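You operate a simulated robot arm through the tools that you are given. There is no shell and no other tool.

The job below is to be done with a simulated robot arm. You get a single attempt, and the scene is never put back.

TASK
Start the dye column and show a straight dye thread.
Fine: pump on with its cover shut again, a trickle in the overflow sight glass, purple knob at OPEN.

Only the result counts: the job must be done as asked and must still hold three seconds after the hand-in. Knocking over, shifting, dropping, spilling or breaking anything else fails it. A push-on lid holds only when it is set on centred and level and pressed home; a screw cap is set on level and turned clockwise until tight.

THE ROBOT
A 7-joint arm with a two-finger parallel gripper, fixed in place. Base frame: the origin is on the floor under the middle of its stand, x ahead of it, y to its left, z up. Lengths are in m, angles in degrees, forces in N, time in s.
It reaches about 1.372 m from its shoulder. Its first joint turns from -149.0 to 149.0 degrees. Payload 3.43 kg.
Tool frame: the origin (TCP) lies between the finger pads and is the grasp point; the fingertips stand 0.03 m ahead of it; z points along the fingers, y is the line along which they close. Largest opening 0.094 m; finger width 0.028, thickness 0.01; the body of the gripper, 0.05 by 0.096 m, starts 0.055 m behind the TCP.
Orientation is that of the tool frame in the base frame, as a unit quaternion [w, x, y, z]. With the fingers straight down and closing along the base's y, the tool's x points along the base's -x, its y along +y and its z along -z.

THE INTERFACE
- The arm moves only by the tool send_rows. Its argument "plan" is a list of rows, each an object of numbers (a shift or turn left out is 0, a gripper value left out holds the last): "dx", "dy", "dz": the shift along the base's x, y, z in mm; "ax", "ay", "az": the turn, a rotation vector about the base's x, y, z in degrees; "gripper": the finger opening in mm, from 0 to 94. In form: [{"dx": .., "dy": .., "dz": .., "ax": .., "ay": .., "az": .., "gripper": ..}, ...]. A call has 1 to 20 rows; each row is the pose to reach, as a shift and turn from the pose commanded when the call began. A row lasts 0.2 s, in which the tool goes at most 0.05 m and 8.6 degrees; a call with a longer step from one row to the next is refused whole, and so is a gripper value outside its range. A pose out of reach is approached as far as the arm can. The call stops where the force on the tool passes 40 N (or 10 N more than at its start, if that is more) or the arm is blocked; 0.2 s more then pass. Each finger travels about 0.045 m/s and halts on what it meets, pressing with about 22 N; the grip force reading is that of the motor and also rises with nothing between the fingers. The clock runs only during rows and for 0.2 s after the last one: add rows that repeat a pose to give the fingers time. It gives the time, the measured TCP pose, the force on the tool (base axes), the opening and the grip force at its end, in the units of the frame above (readings bear some noise), with the torque about the TCP (base axes, N m) and any sound that the robot's microphone picked up.
- Cameras (640 x 400 px; columns grow to the right, rows downward): "scene" is fixed at [0.3993, -0.4991, 1.7807]; the picture's right is [-0.93, -0.36, 0.00], its down [-0.30, 0.79, -0.54] and it looks along [0.19, -0.50, -0.84] (base axes); focal length 336 px, centre (320, 200). "wrist" rides on the gripper at [0.076, 0.014, -0.102] in the tool frame; the picture's right is [-0.18, 0.98, 0.00], its down [-0.75, -0.14, -0.64] and it looks along [-0.63, -0.12, 0.77] (tool axes); focal length 243 px, centre (320, 200). There is no depth. A picture from a camera that has moved, and an enlarged one, comes with that camera's place and axes in the base frame and with its lens.
- capture(camera): a new picture of that camera. No time passes.
- inspect(camera, box): a new picture of the part [left, top, right, bottom] of that camera's present view, enlarged. No time passes.
- finish_job(): hands the job in; it is judged then, once.

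Nothing tells you positions but the pictures and the camera data. Unless the task says otherwise, let go and move clear before handing in.

The tools are called after ">>>" by a JSON object that holds its "op" and its "data". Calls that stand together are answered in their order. send_rows: Moves the arm, as the interface text tells. Its arguments: {"type":"object","properties":{"plan":{"type":"array","items":{"type":"object","properties":{"dx":{"type":"number"},"dy":{"type":"number"},"dz":{"type":"number"},"ax":{"type":"number"},"ay":{"type":"number"},"az":{"type":"number"},"gripper":{"type":"number"}}}}},"required":["plan"]} The other tools are called the same way: capture (camera) takes a picture; inspect (camera, box) takes an enlarged picture of a part of a camera's view; finish_job () hands the job in.

At the start:

```text
clock: 0.0
position: [0.5751, -0.8022, 1.2468]
ee_rot: [0.0, 0.0, 1.0, 0.0]
contact_force: [0.6, 0.0, 0.3]
torque: [-0.02, 0.0, 0.02]
width: 0.0941
gripper_force: 0.0
```

scene: 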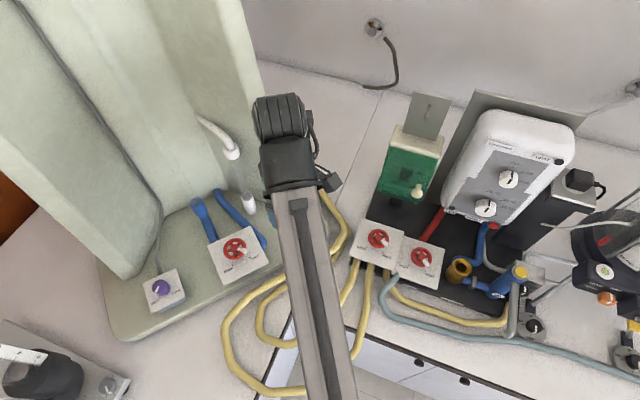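
wrist: 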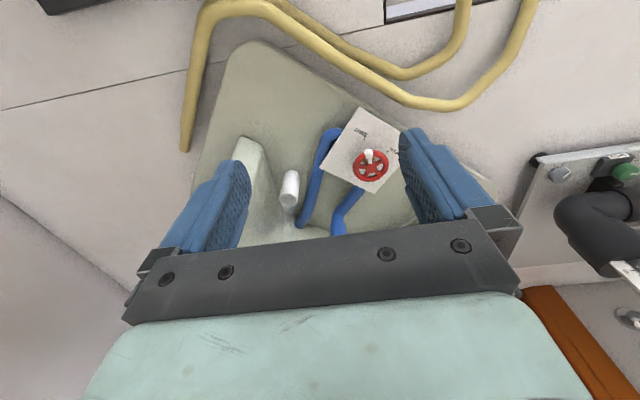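

I see a bench with a column on a green base, several red valves on panels, a purple knob, a white pump unit, and a green-covered box with what may be the pump switch. First I'll look at the details before moving.

>>> {"op": "inspect", "data": {"camera": "scene", "box": [340, 80, 500, 180]}}

>>> {"op": "inspect", "data": {"camera": "scene", "box": [340, 200, 560, 337]}}

>>> {"op": "inspect", "data": {"camera": "scene", "box": [120, 180, 300, 320]}}

>>> {"op": "inspect", "data": {"camera": "scene", "box": [430, 100, 610, 220]}}

>>> {"op": "inspect", "data": {"camera": "scene", "box": [500, 160, 640, 380]}}

>>> {"op": "inspect", "data": {"camera": "scene", "box": [0, 300, 160, 400]}}

```text
4.00 times, centred on (420, 130) of scene
camera zoom: at [0.3993, -0.4991, 1.7807], right [-0.93, -0.36, 0.0], down [-0.3, 0.79, -0.54], along [0.19, -0.5, -0.84], focal length 1342 px, centre (-80, 480)
```

zoom: 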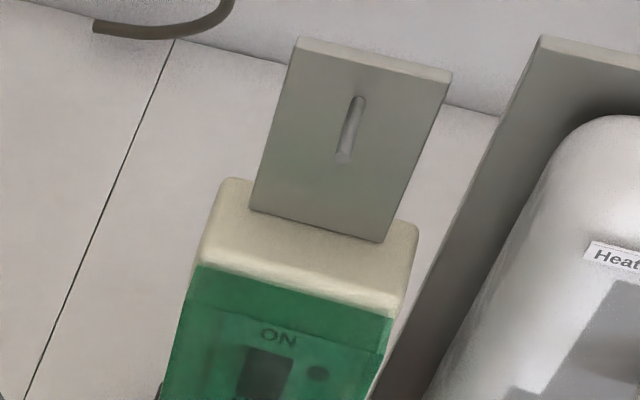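

```text
2.91 times, centred on (450, 268) of scene
camera zoom: at [0.3993, -0.4991, 1.7807], right [-0.93, -0.36, 0.0], down [-0.3, 0.79, -0.54], along [0.19, -0.5, -0.84], focal length 976 px, centre (-58, 1)
```

zoom: 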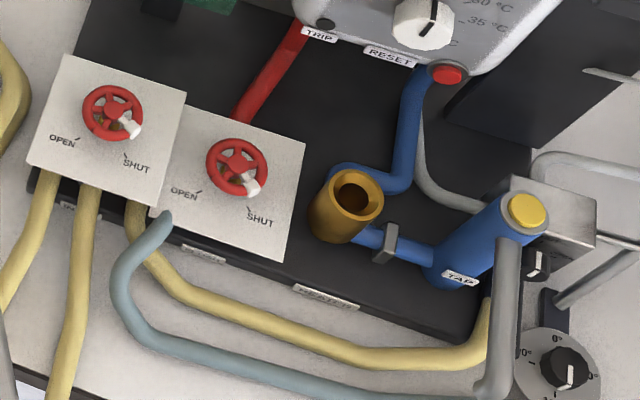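

```text
2.86 times, centred on (210, 250) of scene
camera zoom: at [0.3993, -0.4991, 1.7807], right [-0.93, -0.36, 0.0], down [-0.3, 0.79, -0.54], along [0.19, -0.5, -0.84], focal length 959 px, centre (634, 57)
```

zoom: 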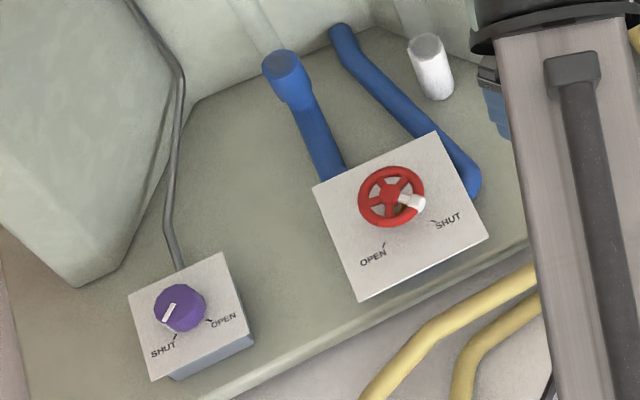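

```text
3.33 times, centred on (520, 160) of scene
camera zoom: at [0.3993, -0.4991, 1.7807], right [-0.93, -0.36, 0.0], down [-0.3, 0.79, -0.54], along [0.19, -0.5, -0.84], focal length 1118 px, centre (-347, 333)
```

zoom: 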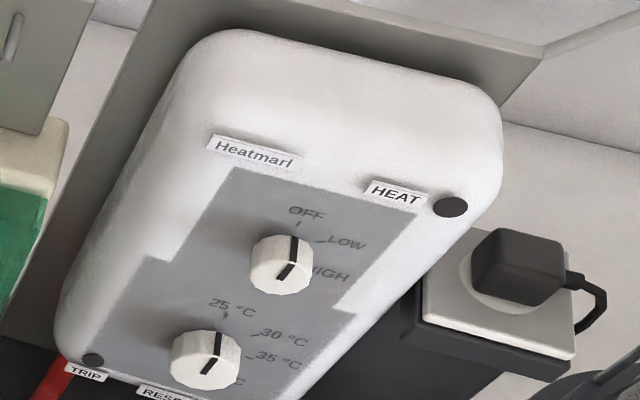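

```text
1.82 times, centred on (570, 270) of scene
camera zoom: at [0.3993, -0.4991, 1.7807], right [-0.93, -0.36, 0.0], down [-0.3, 0.79, -0.54], along [0.19, -0.5, -0.84], focal length 610 px, centre (-134, 73)
```

zoom: 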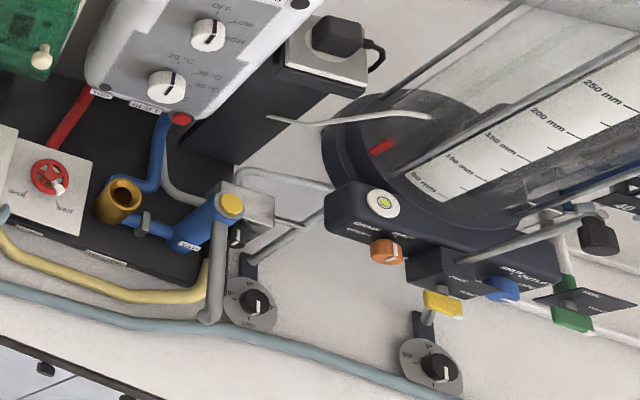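

```text
4.00 times, centred on (80, 350) of scene
camera zoom: at [0.3993, -0.4991, 1.7807], right [-0.93, -0.36, 0.0], down [-0.3, 0.79, -0.54], along [0.19, -0.5, -0.84], focal length 1342 px, centre (1280, -400)
```

zoom: 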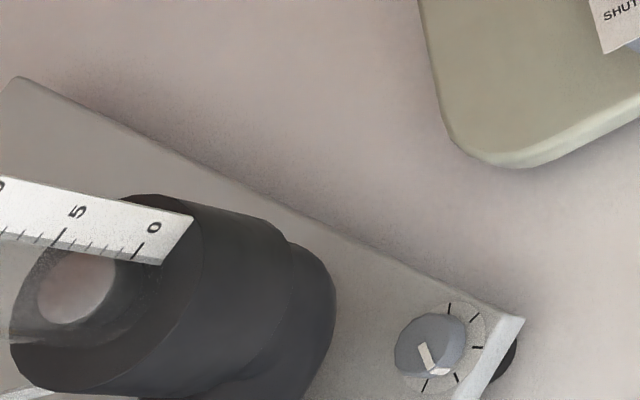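

The bench has a pump box with a green cover (roughly x 0.37, y -1.2), a column on a green base with one red valve and the purple knob, and two more red valves. I'll raise the arm and turn the wrist camera toward the pump side to look.

>>> {"op": "send_rows", "data": {"plan": [{"dx": -10, "dz": 20, "az": -8}, {"dx": -25, "dz": 40, "az": -16}, {"dx": -40, "dz": 60, "az": -24}, {"dx": -55, "dz": 80, "az": -32}, {"dx": -70, "dz": 100, "az": -40}, {"dx": -85, "dz": 120, "az": -48}, {"dx": -100, "dz": 130, "az": -56}, {"dx": -115, "dz": 130, "az": -64}, {"dx": -130, "dz": 130, "az": -72}, {"dx": -145, "dz": 130, "az": -80}, {"dx": -160, "dz": 130, "az": -88}]}}

>>> {"op": "capture", "data": {"camera": "scene"}}

>>> {"op": "capture", "data": {"camera": "wrist"}}

```text
clock: 0.8
position: [0.5423, -0.8132, 1.2864]
ee_rot: [0.016, 0.204, 0.979, -0.018]
contact_force: [-0.3, -1.4, -1.1]
torque: [0.12, -0.11, 0.12]
width: 0.0944
gripper_force: 0.1
out of reach, approached as far as the arm can: row 1, 2, 3, 4
stopped in row 4: the force on the tool passed its limit at 54 N (the readings are from after the stop); the commanded pose is now the measured one
```

```text
taken
```

scene: 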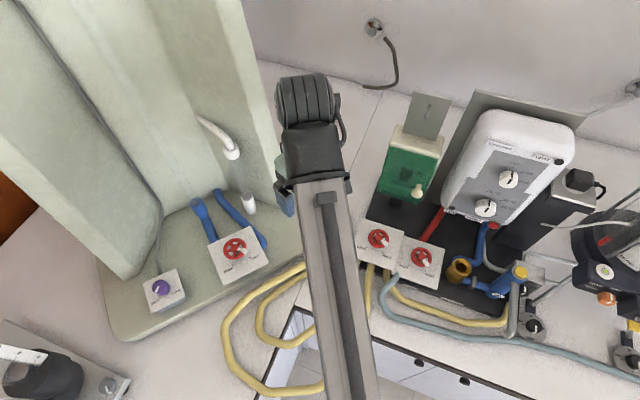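

```text
taken
camera wrist: at [0.4766, -0.7657, 1.3858], right [0.56, 0.83, -0.02], down [0.62, -0.4, 0.67], along [0.55, -0.39, -0.74], focal length 243 px, centre (320, 200)
```

wrist: 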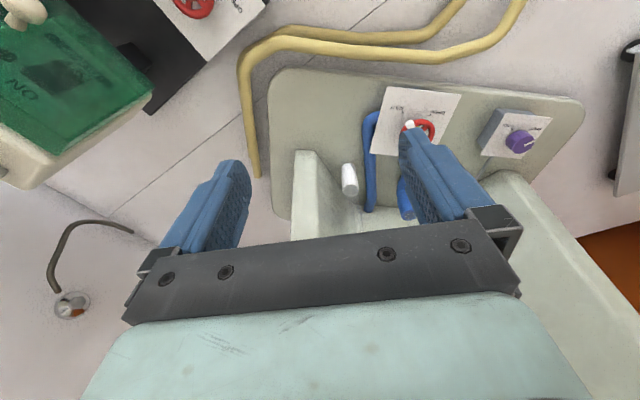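

The move stopped early: raising the tool there is at the edge of reach, and nothing seems touched. I'll draw back toward the base gently before turning the camera.

>>> {"op": "send_rows", "data": {"plan": [{"dx": -10, "dy": 20, "dz": -5}, {"dx": -20, "dy": 40, "dz": -10}, {"dx": -30, "dy": 60, "dz": -15}, {"dx": -40, "dy": 80, "dz": -20}, {"dx": -50, "dy": 100, "dz": -20}, {"dx": -60, "dy": 120, "dz": -20}]}}

>>> {"op": "capture", "data": {"camera": "scene"}}

>>> {"op": "capture", "data": {"camera": "wrist"}}

```text
clock: 1.5
position: [0.5246, -0.7751, 1.2758]
ee_rot: [0.019, 0.202, 0.979, -0.02]
contact_force: [5.2, -5.9, -10.9]
torque: [-0.02, -0.14, 0.05]
width: 0.0941
gripper_force: 0.2
stopped in row 3: the force on the tool passed its limit at 43 N (the readings are from after the stop); the commanded pose is now the measured one
```

```text
taken
```

scene: 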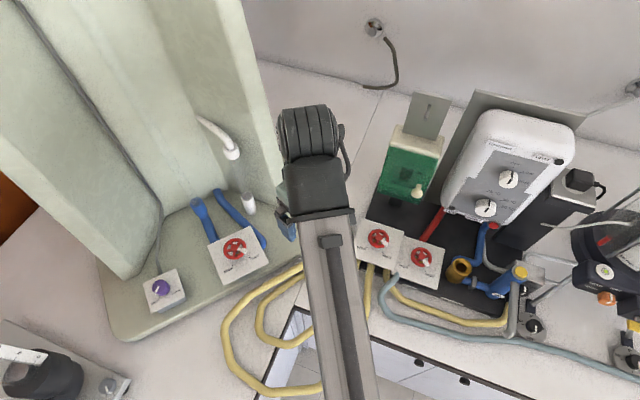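

```text
taken
camera wrist: at [0.4575, -0.7275, 1.3738], right [0.56, 0.83, -0.02], down [0.62, -0.4, 0.68], along [0.56, -0.39, -0.73], focal length 243 px, centre (320, 200)
```

wrist: 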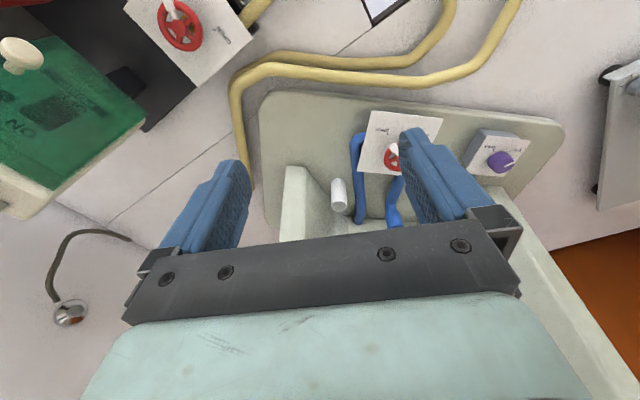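

Again a stop with nothing near the gripper; I think the arm is nearly straight, so moving inward makes it jerk. I'll move inward more slowly and downward.

>>> {"op": "send_rows", "data": {"plan": [{"dx": -2, "dy": 4, "dz": -4}, {"dx": -5, "dy": 9, "dz": -9}, {"dx": -8, "dy": 15, "dz": -14}, {"dx": -12, "dy": 22, "dz": -19}, {"dx": -16, "dy": 30, "dz": -24}, {"dx": -20, "dy": 38, "dz": -28}, {"dx": -25, "dy": 47, "dz": -32}, {"dx": -30, "dy": 56, "dz": -36}, {"dx": -35, "dy": 65, "dz": -40}]}}

```text
clock: 3.5
position: [0.4884, -0.7098, 1.2341]
ee_rot: [0.019, 0.202, 0.979, -0.019]
contact_force: [2.4, -6.7, -9.0]
torque: [0.29, -0.27, 0.27]
width: 0.094
gripper_force: 0.1
```

That worked. Now I'll turn the tool so the camera faces the pump side.

>>> {"op": "send_rows", "data": {"plan": [{"dx": -5, "az": -4}, {"dx": -10, "az": -10}, {"dx": -16, "az": -16}, {"dx": -22, "az": -22}, {"dx": -28, "az": -28}, {"dx": -34, "az": -34}, {"dx": -40, "az": -40}, {"dx": -46, "az": -46}, {"dx": -52, "az": -52}, {"dx": -56, "az": -58}, {"dx": -60, "az": -62}, {"dx": -60, "az": -64}]}}

>>> {"op": "capture", "data": {"camera": "scene"}}

>>> {"op": "capture", "data": {"camera": "wrist"}}

```text
clock: 3.9
position: [0.486, -0.7105, 1.2351]
ee_rot: [0.019, 0.22, 0.975, -0.021]
contact_force: [2.1, -1.4, -2.7]
torque: [-0.01, 0.11, -0.03]
width: 0.094
gripper_force: 0.1
stopped in row 1: the force on the tool passed its limit at 50 N (the readings are from after the stop); the commanded pose is now the measured one
```

```text
taken
```

scene: 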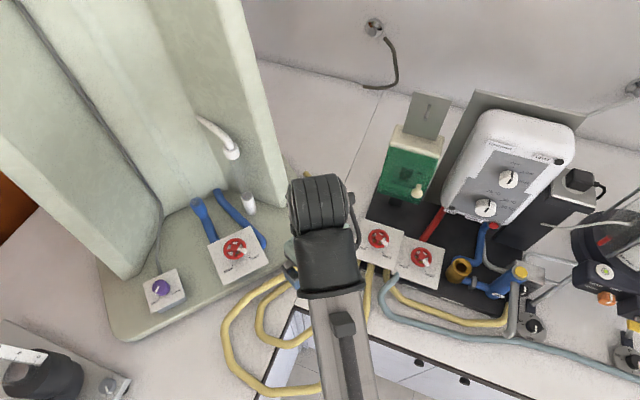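

```text
taken
camera wrist: at [0.421, -0.6606, 1.3325], right [0.59, 0.81, -0.02], down [0.6, -0.42, 0.68], along [0.54, -0.42, -0.73], focal length 243 px, centre (320, 200)
```

wrist: 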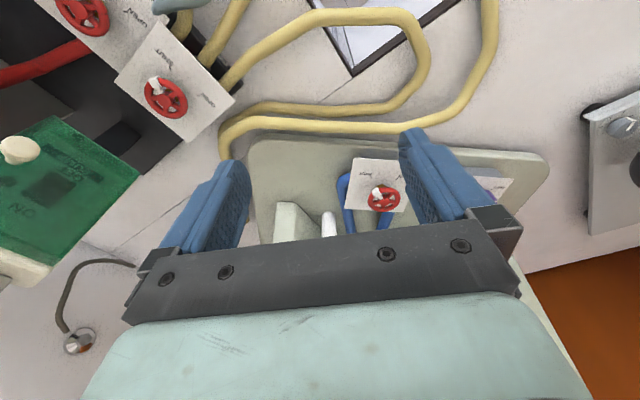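

The turn tripped right away without anything touching, so I'll try a slower, pure rotation with a gentle ramp.

>>> {"op": "send_rows", "data": {"plan": [{"az": -0.5}, {"az": -1.5}, {"az": -3}, {"az": -5}, {"az": -7}, {"az": -9}, {"az": -11}, {"az": -13}, {"az": -15}, {"az": -17}, {"az": -19}, {"az": -21}, {"az": -23}, {"az": -25}, {"az": -26.5}, {"az": -27.5}, {"az": -28}]}}

```text
clock: 4.7
position: [0.4859, -0.7117, 1.2343]
ee_rot: [0.022, 0.246, 0.969, -0.023]
contact_force: [5.5, -1.2, -6.4]
torque: [-0.32, 0.29, -0.32]
width: 0.0939
gripper_force: 0.1
stopped in row 4: the force on the tool passed its limit at 44 N (the readings are from after the stop); the commanded pose is now the measured one
```

Still tripping on rotation here. I'll first come closer to the base by slow translation, then retry the turn.

>>> {"op": "send_rows", "data": {"plan": [{"dx": -2, "dy": 3, "dz": -1}, {"dx": -5, "dy": 8, "dz": -3}, {"dx": -9, "dy": 14, "dz": -5}, {"dx": -14, "dy": 22, "dz": -7}, {"dx": -19, "dy": 30, "dz": -9}, {"dx": -24, "dy": 38, "dz": -11}, {"dx": -30, "dy": 47, "dz": -13}, {"dx": -36, "dy": 56, "dz": -15}, {"dx": -42, "dy": 65, "dz": -17}, {"dx": -48, "dy": 74, "dz": -19}, {"dx": -54, "dy": 83, "dz": -21}, {"dx": -60, "dy": 92, "dz": -23}, {"dx": -66, "dy": 101, "dz": -25}, {"dx": -71, "dy": 108, "dz": -27}, {"dx": -75, "dy": 114, "dz": -28}, {"dx": -78, "dy": 118, "dz": -29}, {"dx": -80, "dy": 120, "dz": -30}]}}

>>> {"op": "capture", "data": {"camera": "scene"}}

>>> {"op": "capture", "data": {"camera": "wrist"}}

```text
clock: 5.8
position: [0.474, -0.6906, 1.2282]
ee_rot: [0.024, 0.245, 0.969, -0.026]
contact_force: [4.8, -7.6, -12.6]
torque: [0.04, -0.2, 0.12]
width: 0.0942
gripper_force: 0.0
stopped in row 5: the force on the tool passed its limit at 43 N (the readings are from after the stop); the commanded pose is now the measured one
```

```text
taken
```

scene: 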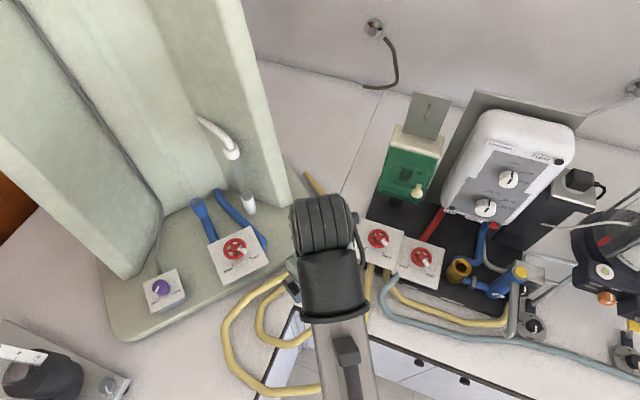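

```text
taken
camera wrist: at [0.4115, -0.6367, 1.3256], right [0.63, 0.78, -0.03], down [0.57, -0.44, 0.69], along [0.52, -0.45, -0.72], focal length 243 px, centre (320, 200)
```

wrist: 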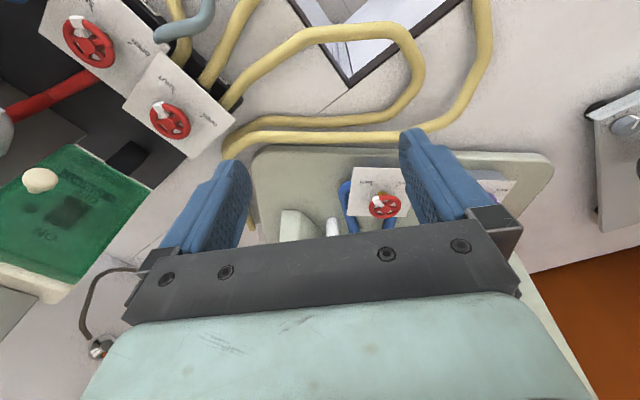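

I'll hold still for a moment to see whether the force reading settles to zero, which tells contact from jerk.

>>> {"op": "send_rows", "data": {"plan": [{"dx": 0}, {"dx": 0}, {"dx": 0}, {"dx": 0}, {"dx": 0}]}}

```text
clock: 7.0
position: [0.4751, -0.6908, 1.2284]
ee_rot: [0.023, 0.244, 0.969, -0.026]
contact_force: [8.0, -12.2, -25.9]
torque: [-0.19, -0.66, 0.3]
width: 0.0941
gripper_force: 0.0
```

At rest the tool is being pushed down and outward (about 30 N), so the wrist is folded against the forearm or a joint stop. I'll relieve it by lowering and tilting the fingers outward.

>>> {"op": "send_rows", "data": {"plan": [{"dz": -4, "ax": -0.8, "ay": -0.6}, {"dz": -10, "ax": -2.5, "ay": -1.7}, {"dz": -18, "ax": -4.1, "ay": -2.8}, {"dz": -26, "ax": -5.8, "ay": -3.9}, {"dz": -34, "ax": -7.5, "ay": -5.0}, {"dz": -42, "ax": -9.1, "ay": -6.2}, {"dz": -46, "ax": -10.8, "ay": -7.3}, {"dz": -50, "ax": -12.5, "ay": -8.4}, {"dz": -50, "ax": -12.5, "ay": -8.4}]}}

>>> {"op": "capture", "data": {"camera": "scene"}}

>>> {"op": "capture", "data": {"camera": "wrist"}}

```text
clock: 8.9
position: [0.475, -0.6899, 1.1774]
ee_rot: [0.12, 0.242, 0.956, -0.113]
contact_force: [0.4, -0.2, 0.0]
torque: [0.02, 0.03, 0.03]
width: 0.0937
gripper_force: 0.0
```

```text
taken
```

scene: 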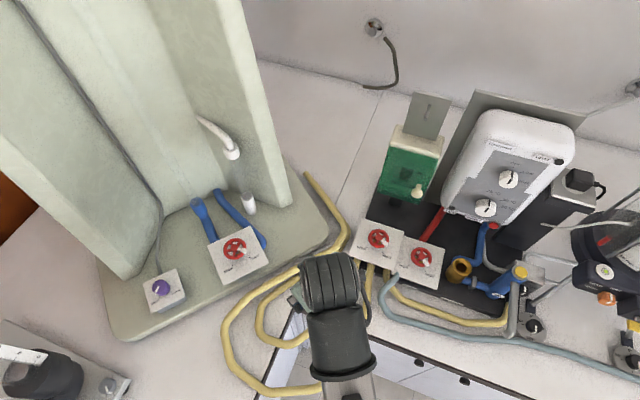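

```text
taken
camera wrist: at [0.3992, -0.618, 1.2513], right [0.64, 0.76, -0.1], down [0.46, -0.27, 0.84], along [0.62, -0.59, -0.53], focal length 243 px, centre (320, 200)
```

wrist: 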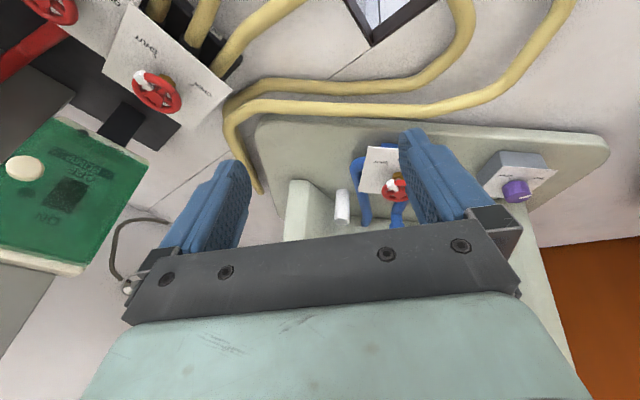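

The reading is back to zero, so tilting outward is the comfortable posture. Now I'll turn the tool toward the pump side with a 30° outward tilt.

>>> {"op": "send_rows", "data": {"plan": [{"dx": -3, "ax": -0.36, "ay": -0.76, "az": -2.94}, {"dx": -8, "ax": -1.08, "ay": -2.27, "az": -8.8}, {"dx": -14, "ax": -1.8, "ay": -3.8, "az": -14.7}, {"dx": -20, "ax": -2.5, "ay": -5.3, "az": -20.6}, {"dx": -26, "ax": -3.2, "ay": -6.8, "az": -26.5}, {"dx": -32, "ax": -4.0, "ay": -8.3, "az": -32.4}, {"dx": -38, "ax": -4.7, "ay": -9.8, "az": -38.3}, {"dx": -44, "ax": -5.4, "ay": -11.4, "az": -44.1}, {"dx": -50, "ax": -6.1, "ay": -12.9, "az": -50}, {"dx": -56, "ax": -6.8, "ay": -14.4, "az": -55.9}, {"dx": -60, "ax": -7.2, "ay": -15.15, "az": -58.85}]}}

>>> {"op": "capture", "data": {"camera": "scene"}}

>>> {"op": "capture", "data": {"camera": "wrist"}}

```text
clock: 11.3
position: [0.4149, -0.6904, 1.1782]
ee_rot: [0.184, 0.683, 0.683, -0.181]
contact_force: [-0.1, 0.0, 0.5]
torque: [-0.03, -0.01, 0.0]
width: 0.094
gripper_force: 0.0
```

```text
taken
```

scene: 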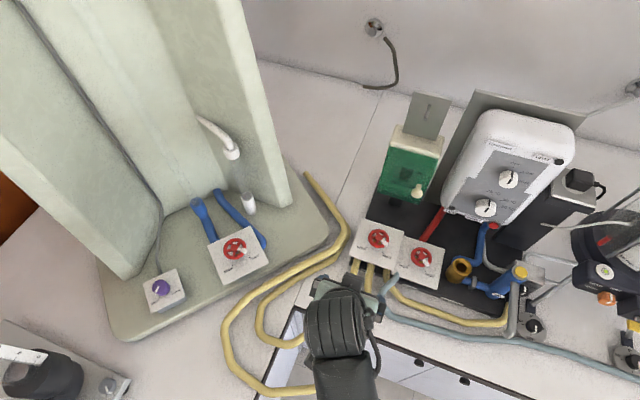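

```text
taken
camera wrist: at [0.4298, -0.574, 1.2291], right [0.98, -0.16, 0.09], down [-0.14, -0.33, 0.93], along [-0.12, -0.93, -0.35], focal length 243 px, centre (320, 200)
```

wrist: 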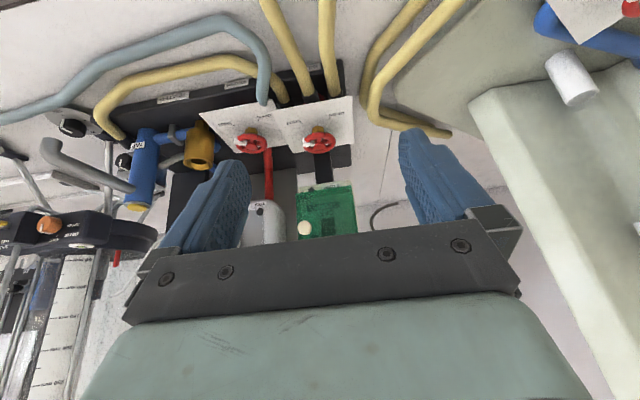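

The view is clear now (the wrist picture is upside down). I'll zoom in on the pipes, valves and the pump cover.

>>> {"op": "inspect", "data": {"camera": "scene", "box": [280, 150, 480, 300]}}

>>> {"op": "inspect", "data": {"camera": "scene", "box": [360, 90, 460, 215]}}

>>> {"op": "inspect", "data": {"camera": "wrist", "box": [180, 60, 460, 240]}}

>>> {"op": "inspect", "data": {"camera": "scene", "box": [180, 90, 300, 260]}}

>>> {"op": "inspect", "data": {"camera": "scene", "box": [0, 0, 200, 320]}}

```text
2.67 times, centred on (380, 225) of scene
camera zoom: at [0.3993, -0.4991, 1.7807], right [-0.93, -0.36, 0.0], down [-0.3, 0.79, -0.54], along [0.19, -0.5, -0.84], focal length 895 px, centre (160, 133)
```

zoom: 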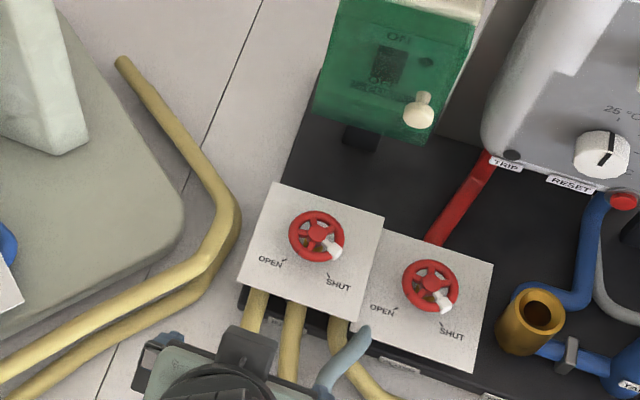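

```text
3.20 times, centred on (410, 152) of scene
camera zoom: at [0.3993, -0.4991, 1.7807], right [-0.93, -0.36, 0.0], down [-0.3, 0.79, -0.54], along [0.19, -0.5, -0.84], focal length 1074 px, centre (32, 352)
```

zoom: 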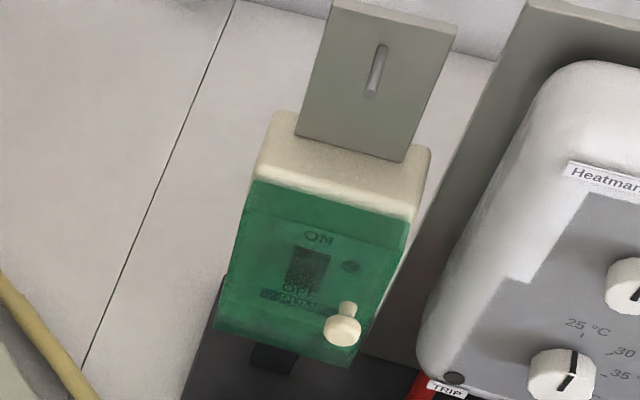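

```text
2.22 times, centred on (320, 150) of wrist
camera zoom: at [0.4298, -0.574, 1.2291], right [0.98, -0.16, 0.09], down [-0.14, -0.33, 0.93], along [-0.12, -0.93, -0.35], focal length 539 px, centre (320, 311)
```

zoom: 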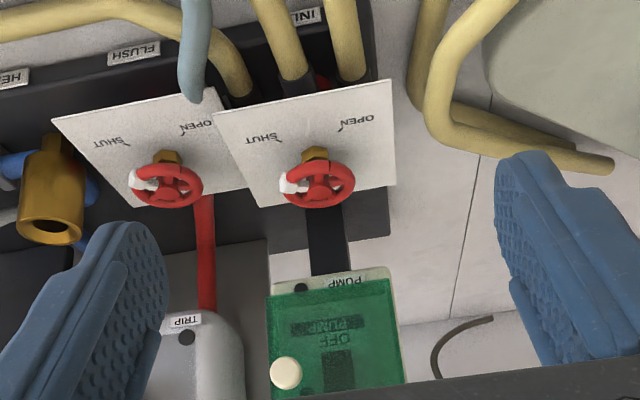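

```text
2.35 times, centred on (240, 175) of scene
camera zoom: at [0.3993, -0.4991, 1.7807], right [-0.93, -0.36, 0.0], down [-0.3, 0.79, -0.54], along [0.19, -0.5, -0.84], focal length 790 px, centre (508, 259)
```

zoom: 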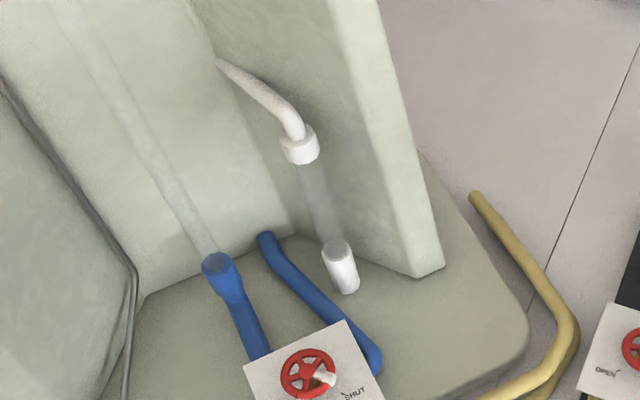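

```text
1.25 times, centred on (100, 160) of scene
camera zoom: at [0.3993, -0.4991, 1.7807], right [-0.93, -0.36, 0.0], down [-0.3, 0.79, -0.54], along [0.19, -0.5, -0.84], focal length 419 px, centre (595, 250)
```

zoom: 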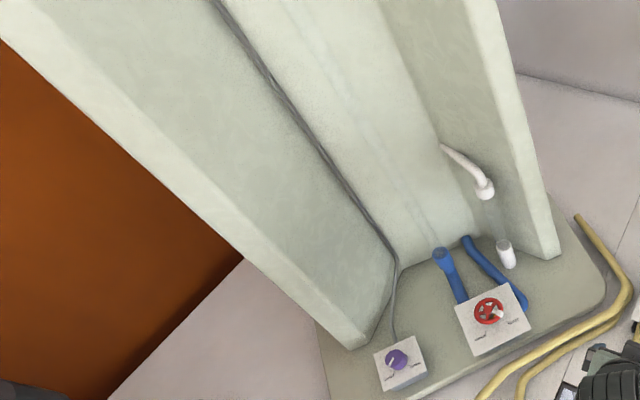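

The overflow sight glass looks like the clear tube between the white hook and the white cup beside the column. I'll zoom in on the manifold labels and where the yellow hoses run.

>>> {"op": "inspect", "data": {"camera": "wrist", "box": [140, 50, 280, 138]}}

>>> {"op": "inspect", "data": {"camera": "wrist", "box": [260, 40, 400, 128]}}

>>> {"op": "inspect", "data": {"camera": "scene", "box": [210, 240, 410, 400]}}

>>> {"op": "inspect", "data": {"camera": "wrist", "box": [270, 160, 400, 242]}}

>>> {"op": "inspect", "data": {"camera": "scene", "box": [380, 240, 540, 340]}}

```text
4.55 times, centred on (210, 94) of wrist
camera zoom: at [0.4298, -0.574, 1.2291], right [0.98, -0.16, 0.09], down [-0.14, -0.33, 0.93], along [-0.12, -0.93, -0.35], focal length 1103 px, centre (820, 682)
```

zoom: 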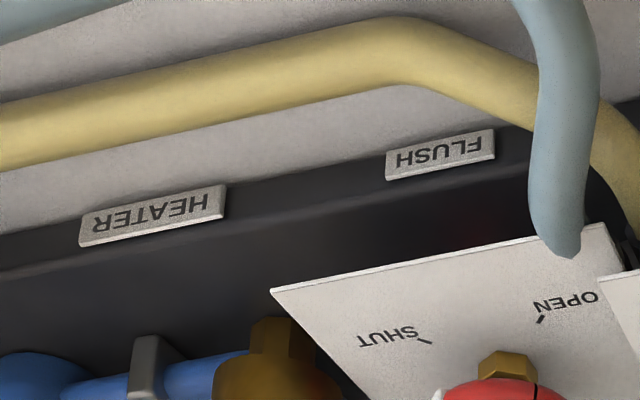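

```text
4.55 times, centred on (330, 84) of wrist
camera zoom: at [0.4298, -0.574, 1.2291], right [0.98, -0.16, 0.09], down [-0.14, -0.33, 0.93], along [-0.12, -0.93, -0.35], focal length 1103 px, centre (274, 727)
```

zoom: 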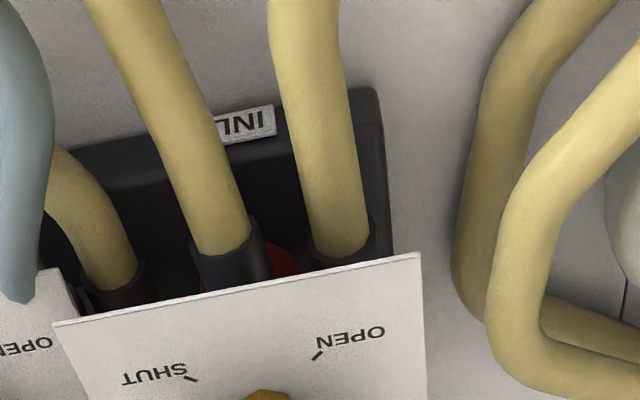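

```text
2.50 times, centred on (310, 320) of scene
camera zoom: at [0.3993, -0.4991, 1.7807], right [-0.93, -0.36, 0.0], down [-0.3, 0.79, -0.54], along [0.19, -0.5, -0.84], focal length 839 px, centre (345, -100)
```

zoom: 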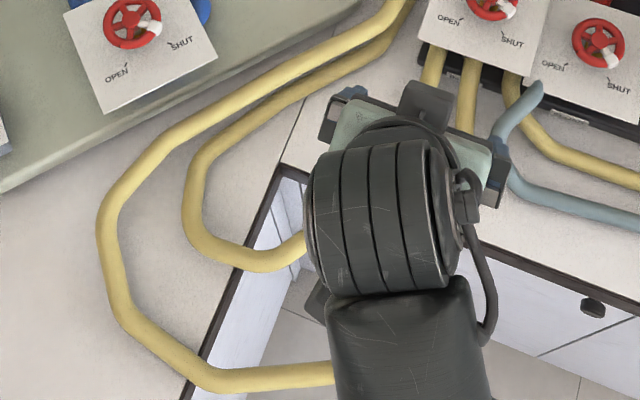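

```text
4.88 times, centred on (335, 201) of wrist
camera zoom: at [0.4298, -0.574, 1.2291], right [0.98, -0.16, 0.09], down [-0.14, -0.33, 0.93], along [-0.12, -0.93, -0.35], focal length 1184 px, centre (247, 195)
```

zoom: 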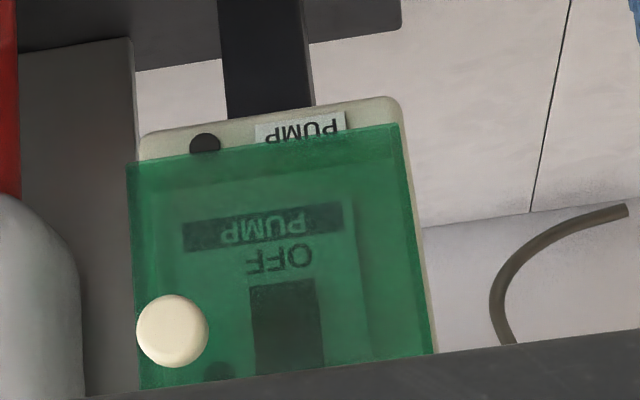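

```text
4.00 times, centred on (460, 290) of scene
camera zoom: at [0.3993, -0.4991, 1.7807], right [-0.93, -0.36, 0.0], down [-0.3, 0.79, -0.54], along [0.19, -0.5, -0.84], focal length 1342 px, centre (-240, -160)
```

zoom: 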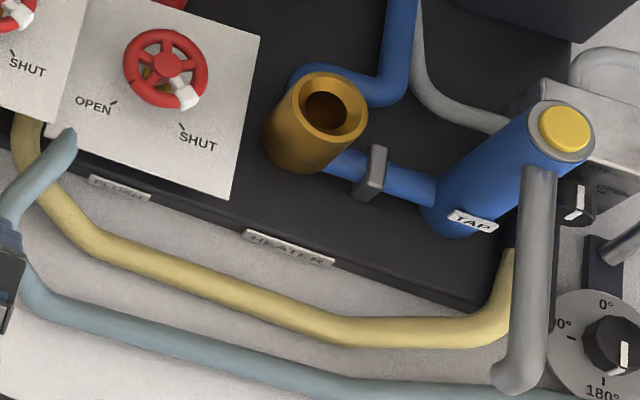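

The pump's green cover is a near-vertical, front-facing door: its knob is near [0.345, -0.99, 1.12], with the likely hinge on the +x side. The INLET handwheel is on a horizontal panel near [0.397, -0.90, 1.017]. I'll move closer for a better look at the cover.

>>> {"op": "send_rows", "data": {"plan": [{"dy": -4, "dz": 4}, {"dy": -12, "dz": 10}, {"dy": -22, "dz": 17}, {"dy": -33, "dz": 24}, {"dy": -45, "dz": 31}, {"dy": -57, "dz": 38}, {"dy": -69, "dz": 45}, {"dy": -80, "dz": 51}, {"dy": -90, "dz": 56}, {"dy": -96, "dz": 59}, {"dy": -100, "dz": 60}]}}

>>> {"op": "capture", "data": {"camera": "wrist"}}

>>> {"op": "inspect", "data": {"camera": "wrist", "box": [240, 80, 440, 205]}}

```text
clock: 13.8
position: [0.4144, -0.7902, 1.2385]
ee_rot: [0.183, 0.682, 0.684, -0.182]
contact_force: [0.2, -0.5, -0.2]
torque: [0.01, -0.03, 0.01]
width: 0.0941
gripper_force: 0.2
```

```text
taken
camera wrist: at [0.4288, -0.674, 1.2882], right [0.98, -0.16, 0.09], down [-0.14, -0.33, 0.93], along [-0.12, -0.93, -0.35], focal length 243 px, centre (320, 200)
```

wrist: 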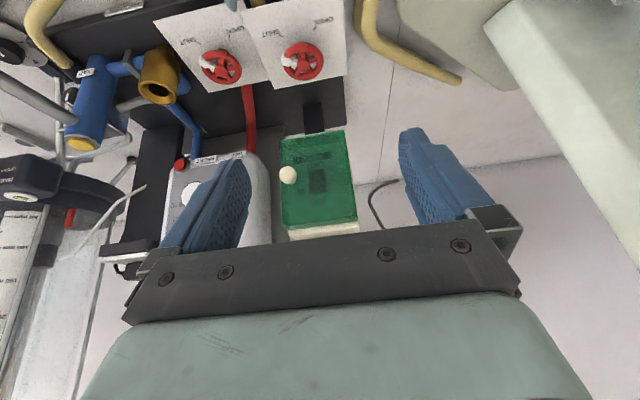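

```text
3.20 times, centred on (340, 142) of wrist
camera zoom: at [0.4288, -0.674, 1.2882], right [0.98, -0.16, 0.09], down [-0.14, -0.33, 0.93], along [-0.12, -0.93, -0.35], focal length 776 px, centre (256, 384)
```

zoom: 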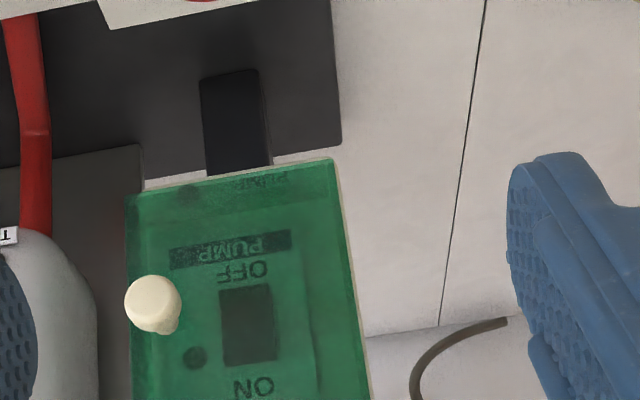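

The cover shows ON at the top, OFF at the bottom, and the knob mid-height at the -x edge. I'll zoom in on the hinge edge and the whole door.

>>> {"op": "inspect", "data": {"camera": "wrist", "box": [265, 125, 375, 242]}}

>>> {"op": "inspect", "data": {"camera": "wrist", "box": [180, 0, 350, 106]}}

>>> {"op": "capture", "data": {"camera": "scene"}}

```text
3.42 times, centred on (320, 184) of wrist
camera zoom: at [0.4288, -0.674, 1.2882], right [0.98, -0.16, 0.09], down [-0.14, -0.33, 0.93], along [-0.12, -0.93, -0.35], focal length 830 px, centre (320, 256)
```

zoom: 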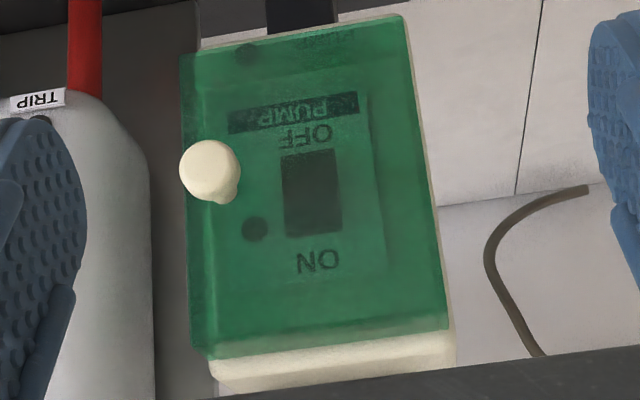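

```text
3.76 times, centred on (265, 53) of wrist
camera zoom: at [0.4288, -0.674, 1.2882], right [0.98, -0.16, 0.09], down [-0.14, -0.33, 0.93], along [-0.12, -0.93, -0.35], focal length 913 px, centre (527, 753)
```

zoom: 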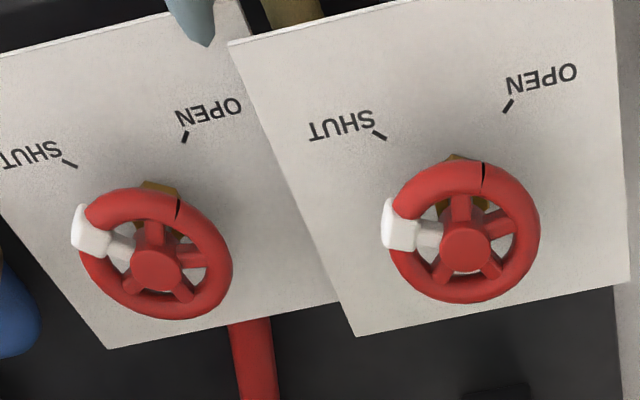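

```text
taken
```

scene: 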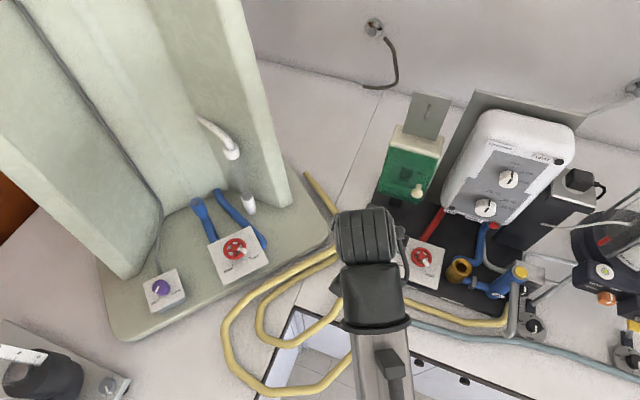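

The knob head is about 25 mm across at roughly [0.345, -0.986, 1.124], and the door should hinge on its +x edge. I'll turn the gripper to point at the door with the fingers closing vertically, so that the knob can pivot between them as the door swings.

>>> {"op": "send_rows", "data": {"plan": [{"dx": -1, "dy": -1, "dz": -1, "ax": -0.31, "ay": 0.7, "az": 0.59}, {"dx": -3, "dy": -3, "dz": -3, "ax": -1.25, "ay": 2.8, "az": 2.35}, {"dx": -6, "dy": -5, "dz": -5, "ax": -2.8, "ay": 6.3, "az": 5.3}, {"dx": -10, "dy": -9, "dz": -9, "ax": -4.7, "ay": 10.5, "az": 8.8}, {"dx": -14, "dy": -13, "dz": -13, "ax": -6.6, "ay": 14.7, "az": 12.3}, {"dx": -19, "dy": -16, "dz": -16, "ax": -8.5, "ay": 18.9, "az": 15.9}, {"dx": -23, "dy": -20, "dz": -20, "ax": -10.3, "ay": 23.1, "az": 19.4}, {"dx": -28, "dy": -24, "dz": -24, "ax": -12.5, "ay": 28.0, "az": 23.5}, {"dx": -32, "dy": -28, "dz": -28, "ax": -14.7, "ay": 32.9, "az": 27.6}, {"dx": -37, "dy": -32, "dz": -32, "ax": -16.9, "ay": 37.9, "az": 31.8}, {"dx": -42, "dy": -37, "dz": -37, "ax": -19.1, "ay": 42.8, "az": 35.9}, {"dx": -47, "dy": -41, "dz": -41, "ax": -21.3, "ay": 47.7, "az": 40.0}, {"dx": -52, "dy": -45, "dz": -45, "ax": -23.5, "ay": 52.6, "az": 44.1}, {"dx": -57, "dy": -49, "dz": -49, "ax": -25.7, "ay": 57.5, "az": 48.2}, {"dx": -61, "dy": -53, "dz": -53, "ax": -27.5, "ay": 61.7, "az": 51.7}, {"dx": -64, "dy": -56, "dz": -56, "ax": -29.1, "ay": 65.2, "az": 54.7}, {"dx": -67, "dy": -58, "dz": -58, "ax": -30.4, "ay": 68.0, "az": 57.0}, {"dx": -69, "dy": -60, "dz": -60, "ax": -31.3, "ay": 70.1, "az": 58.8}]}}

>>> {"op": "capture", "data": {"camera": "wrist"}}

>>> {"op": "capture", "data": {"camera": "scene"}}

```text
clock: 17.6
position: [0.3443, -0.8505, 1.1794]
ee_rot: [0.0, 0.001, 0.82, -0.572]
contact_force: [0.1, -0.8, -0.5]
torque: [0.01, -0.02, 0.01]
width: 0.0941
gripper_force: 0.1
```

```text
taken
camera wrist: at [0.2686, -0.7498, 1.2], right [0.18, 0.34, -0.92], down [0.75, 0.55, 0.35], along [0.63, -0.76, -0.15], focal length 243 px, centre (320, 200)
```

wrist: 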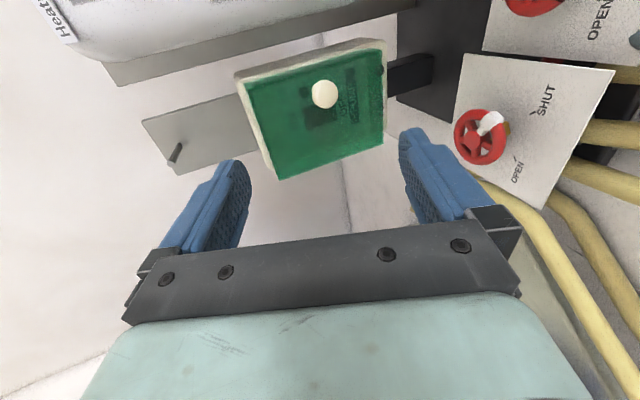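

```text
taken
```

scene: 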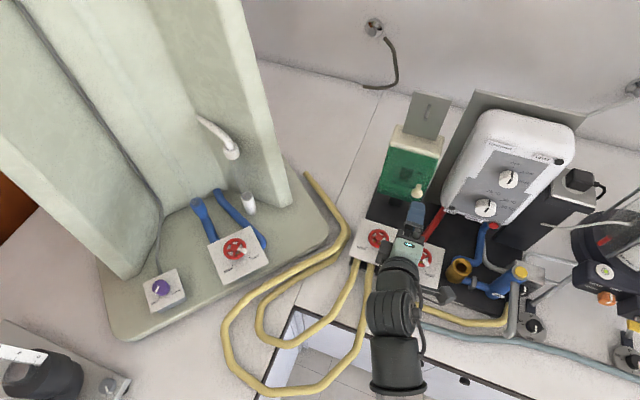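

The gripper now faces the door and the knob sits between the fingers as predicted, near [0.343, -0.987, 1.123]. A zoom on the knob, then I'll approach.

>>> {"op": "inspect", "data": {"camera": "wrist", "box": [220, 30, 420, 190]}}

>>> {"op": "send_rows", "data": {"plan": [{"dy": -3, "dz": -1, "gripper": 80}, {"dx": -1, "dy": -10, "dz": -4, "gripper": 70}, {"dx": -1, "dy": -20, "dz": -8, "gripper": 60}, {"dx": -1, "dy": -32, "dz": -13, "gripper": 56}, {"dx": -1, "dy": -46, "dz": -18, "gripper": 56}, {"dx": -1, "dy": -60, "dz": -24, "gripper": 56}, {"dx": -1, "dy": -74, "dz": -30, "gripper": 56}, {"dx": -1, "dy": -86, "dz": -35, "gripper": 56}, {"dx": -1, "dy": -96, "dz": -40, "gripper": 56}, {"dx": -1, "dy": -102, "dz": -43, "gripper": 56}, {"dx": -1, "dy": -105, "dz": -44, "gripper": 56}]}}

>>> {"op": "capture", "data": {"camera": "wrist"}}

>>> {"op": "inspect", "data": {"camera": "scene", "box": [360, 110, 480, 240]}}

```text
2.50 times, centred on (320, 110) of wrist
camera zoom: at [0.2686, -0.7498, 1.2], right [0.18, 0.34, -0.92], down [0.75, 0.55, 0.35], along [0.63, -0.76, -0.15], focal length 606 px, centre (320, 425)
```

zoom: 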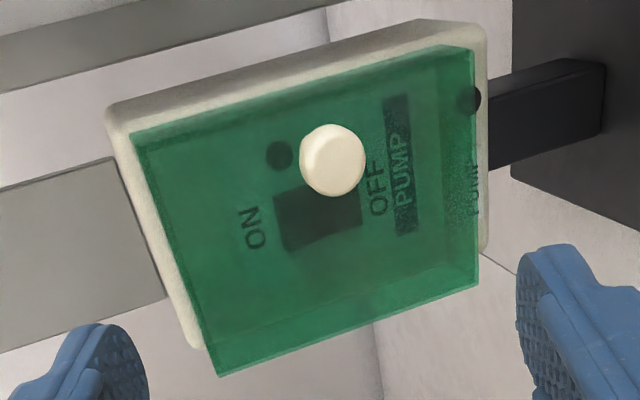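

```text
clock: 19.9
position: [0.3453, -0.9568, 1.1332]
ee_rot: [0.0, 0.002, 0.82, -0.573]
contact_force: [0.0, -0.3, -0.8]
torque: [0.0, 0.04, -0.01]
width: 0.0559
gripper_force: 0.1
```

```text
taken
camera wrist: at [0.2691, -0.8555, 1.1555], right [0.19, 0.34, -0.92], down [0.75, 0.55, 0.35], along [0.63, -0.76, -0.15], focal length 243 px, centre (320, 200)
```

wrist: 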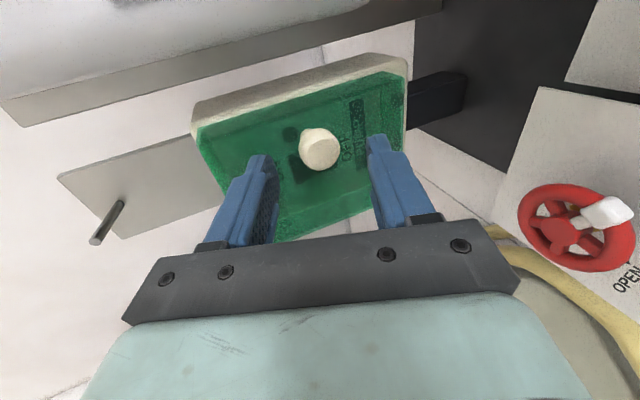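

```text
3.08 times, centred on (420, 175) of scene
camera zoom: at [0.3993, -0.4991, 1.7807], right [-0.93, -0.36, 0.0], down [-0.3, 0.79, -0.54], along [0.19, -0.5, -0.84], focal length 1032 px, centre (12, 277)
```

zoom: 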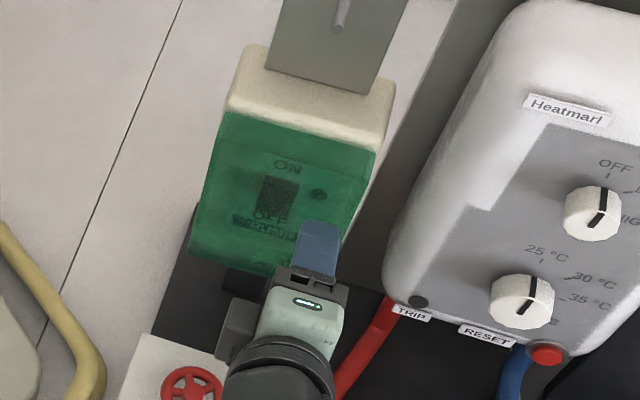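

The knob is centred between the fingers. I'll advance about 20 mm and close on it.

>>> {"op": "send_rows", "data": {"plan": [{"dy": -5, "dz": -2}, {"dy": -12, "dz": -4.5}, {"dx": -1, "dy": -17, "dz": -6.5}, {"dx": -1, "dy": -19, "dz": -7}, {"dx": -1, "dy": -19, "dz": -7, "gripper": 40}, {"dx": -1, "dy": -19, "dz": -7, "gripper": 20}, {"dx": -1, "dy": -19, "dz": -7, "gripper": 15}, {"dx": -1, "dy": -19, "dz": -7, "gripper": 15}, {"dx": -1, "dy": -19, "dz": -7, "gripper": 15}]}}

>>> {"op": "capture", "data": {"camera": "wrist"}}

```text
clock: 21.9
position: [0.3424, -0.9745, 1.1272]
ee_rot: [0.0, 0.001, 0.819, -0.573]
contact_force: [0.4, -1.4, 1.5]
torque: [-0.09, 0.02, -0.08]
width: 0.025
gripper_force: 45.1
```

```text
taken
camera wrist: at [0.268, -0.874, 1.1491], right [0.19, 0.34, -0.92], down [0.75, 0.55, 0.35], along [0.63, -0.76, -0.15], focal length 243 px, centre (320, 200)
```

wrist: 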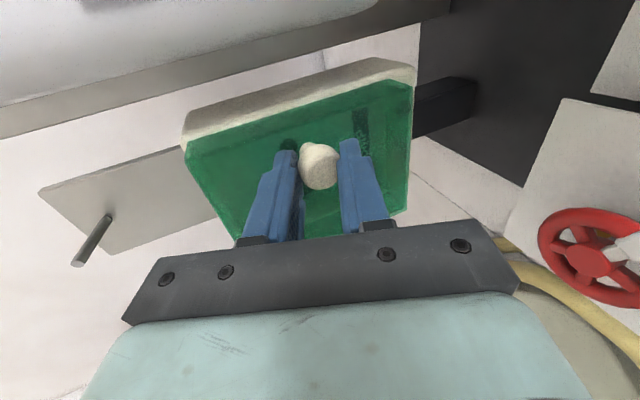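

The knob is held (25 mm). I'll swing the door open by about 10° along the expected hinge arc and check the force.

>>> {"op": "send_rows", "data": {"plan": [{"dx": 1.5, "dy": 2.5, "dz": 0.6}, {"dx": 4, "dy": 6.5, "dz": 1.7}, {"dx": 7, "dy": 11, "dz": 2.9}, {"dx": 9.5, "dy": 15.2, "dz": 3.9}, {"dx": 9.5, "dy": 15.2, "dz": 3.9}]}}

>>> {"op": "capture", "data": {"camera": "wrist"}}

>>> {"op": "inspect", "data": {"camera": "scene", "box": [360, 110, 480, 240]}}

```text
clock: 23.1
position: [0.3514, -0.9603, 1.1275]
ee_rot: [-0.002, 0.001, 0.821, -0.57]
contact_force: [-5.1, -7.2, -25.6]
torque: [0.3, 0.38, -0.99]
width: 0.0255
gripper_force: 45.0
```

```text
taken
camera wrist: at [0.2771, -0.8595, 1.1509], right [0.19, 0.34, -0.92], down [0.76, 0.55, 0.36], along [0.63, -0.76, -0.16], focal length 243 px, centre (320, 200)
```

wrist: 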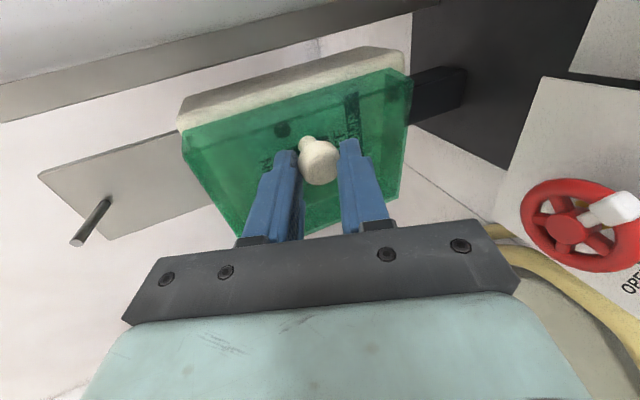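

```text
3.08 times, centred on (420, 175) of scene
camera zoom: at [0.3993, -0.4991, 1.7807], right [-0.93, -0.36, 0.0], down [-0.3, 0.79, -0.54], along [0.19, -0.5, -0.84], focal length 1032 px, centre (12, 277)
```

zoom: 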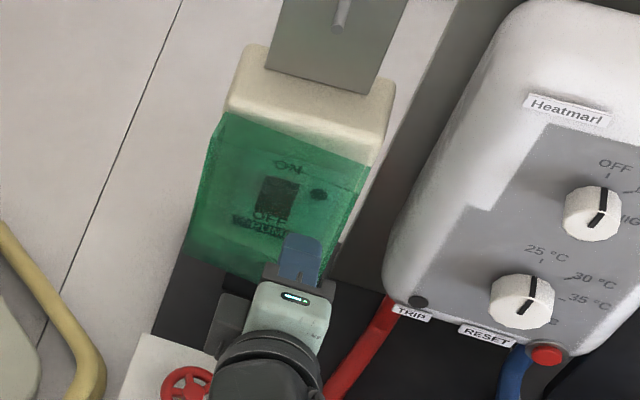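

The door is opening about a vertical hinge (the tool was pulled down, so no rise is needed). I'll drop the rise and continue the arc.

>>> {"op": "send_rows", "data": {"plan": [{"dx": 1.5, "dy": 1.5, "dz": -2}, {"dx": 4, "dy": 4.5, "dz": -4}, {"dx": 8, "dy": 9, "dz": -4}, {"dx": 12.3, "dy": 13, "dz": -4}, {"dx": 17, "dy": 17, "dz": -4}, {"dx": 22, "dy": 21, "dz": -4}, {"dx": 26.7, "dy": 24.5, "dz": -4}, {"dx": 26.7, "dy": 24.5, "dz": -4}]}}

>>> {"op": "capture", "data": {"camera": "wrist"}}

```text
clock: 24.9
position: [0.3797, -0.935, 1.1291]
ee_rot: [0.001, 0.0, 0.819, -0.574]
contact_force: [-5.0, -10.8, 16.0]
torque: [-0.51, 0.54, -1.21]
width: 0.025
gripper_force: 45.0
```

```text
taken
camera wrist: at [0.3034, -0.8354, 1.1504], right [0.19, 0.33, -0.92], down [0.75, 0.56, 0.35], along [0.63, -0.76, -0.15], focal length 243 px, centre (320, 200)
```

wrist: 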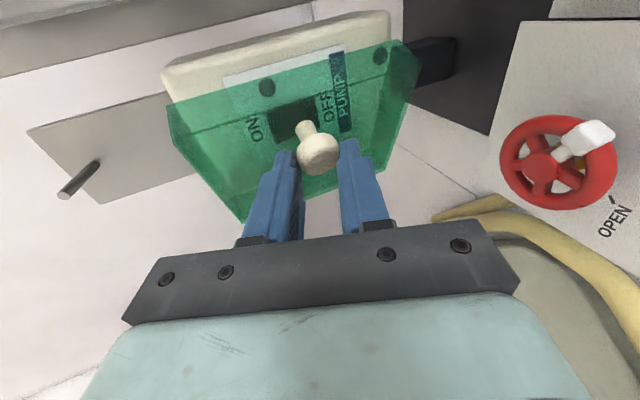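

The knob rises slightly along the arc, so I'll raise the command a little and keep swinging.

>>> {"op": "send_rows", "data": {"plan": [{"dx": 2, "dy": 1.2, "dz": 1.5}, {"dx": 6, "dy": 3.4, "dz": 2.5}, {"dx": 11, "dy": 6, "dz": 3}, {"dx": 16.2, "dy": 8.6, "dz": 3}, {"dx": 22, "dy": 10.7, "dz": 3.3}, {"dx": 28, "dy": 12.7, "dz": 3.5}, {"dx": 33.6, "dy": 14.2, "dz": 3.5}, {"dx": 39.6, "dy": 15.4, "dz": 3.5}, {"dx": 45.6, "dy": 16.4, "dz": 3.5}, {"dx": 51.7, "dy": 16.8, "dz": 3.5}, {"dx": 51.7, "dy": 16.8, "dz": 3.5}]}}

>>> {"op": "capture", "data": {"camera": "wrist"}}

>>> {"op": "inspect", "data": {"camera": "scene", "box": [340, 110, 480, 240]}}

```text
clock: 27.4
position: [0.4311, -0.9164, 1.1288]
ee_rot: [-0.001, 0.001, 0.821, -0.571]
contact_force: [-11.5, 16.0, -18.4]
torque: [0.37, 0.26, -1.26]
width: 0.025
gripper_force: 45.0
```

```text
taken
camera wrist: at [0.3554, -0.8161, 1.1516], right [0.19, 0.34, -0.92], down [0.76, 0.55, 0.36], along [0.63, -0.76, -0.16], focal length 243 px, centre (320, 200)
```

wrist: 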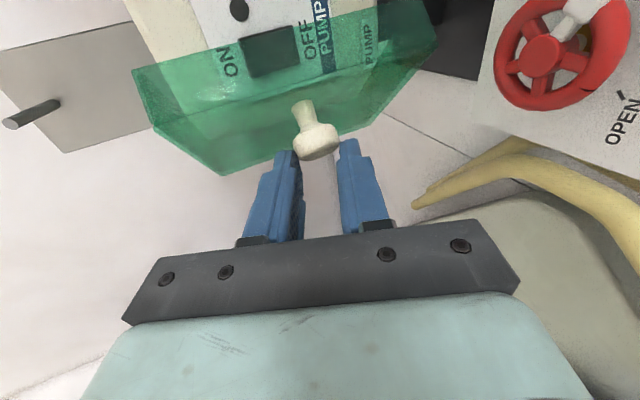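

```text
3.08 times, centred on (410, 175) of scene
camera zoom: at [0.3993, -0.4991, 1.7807], right [-0.93, -0.36, 0.0], down [-0.3, 0.79, -0.54], along [0.19, -0.5, -0.84], focal length 1032 px, centre (43, 277)
```

zoom: 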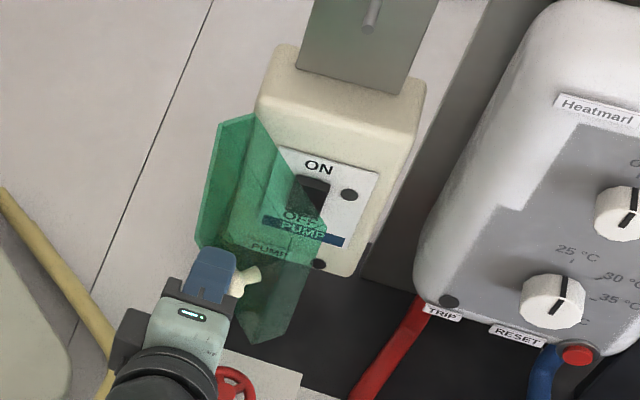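

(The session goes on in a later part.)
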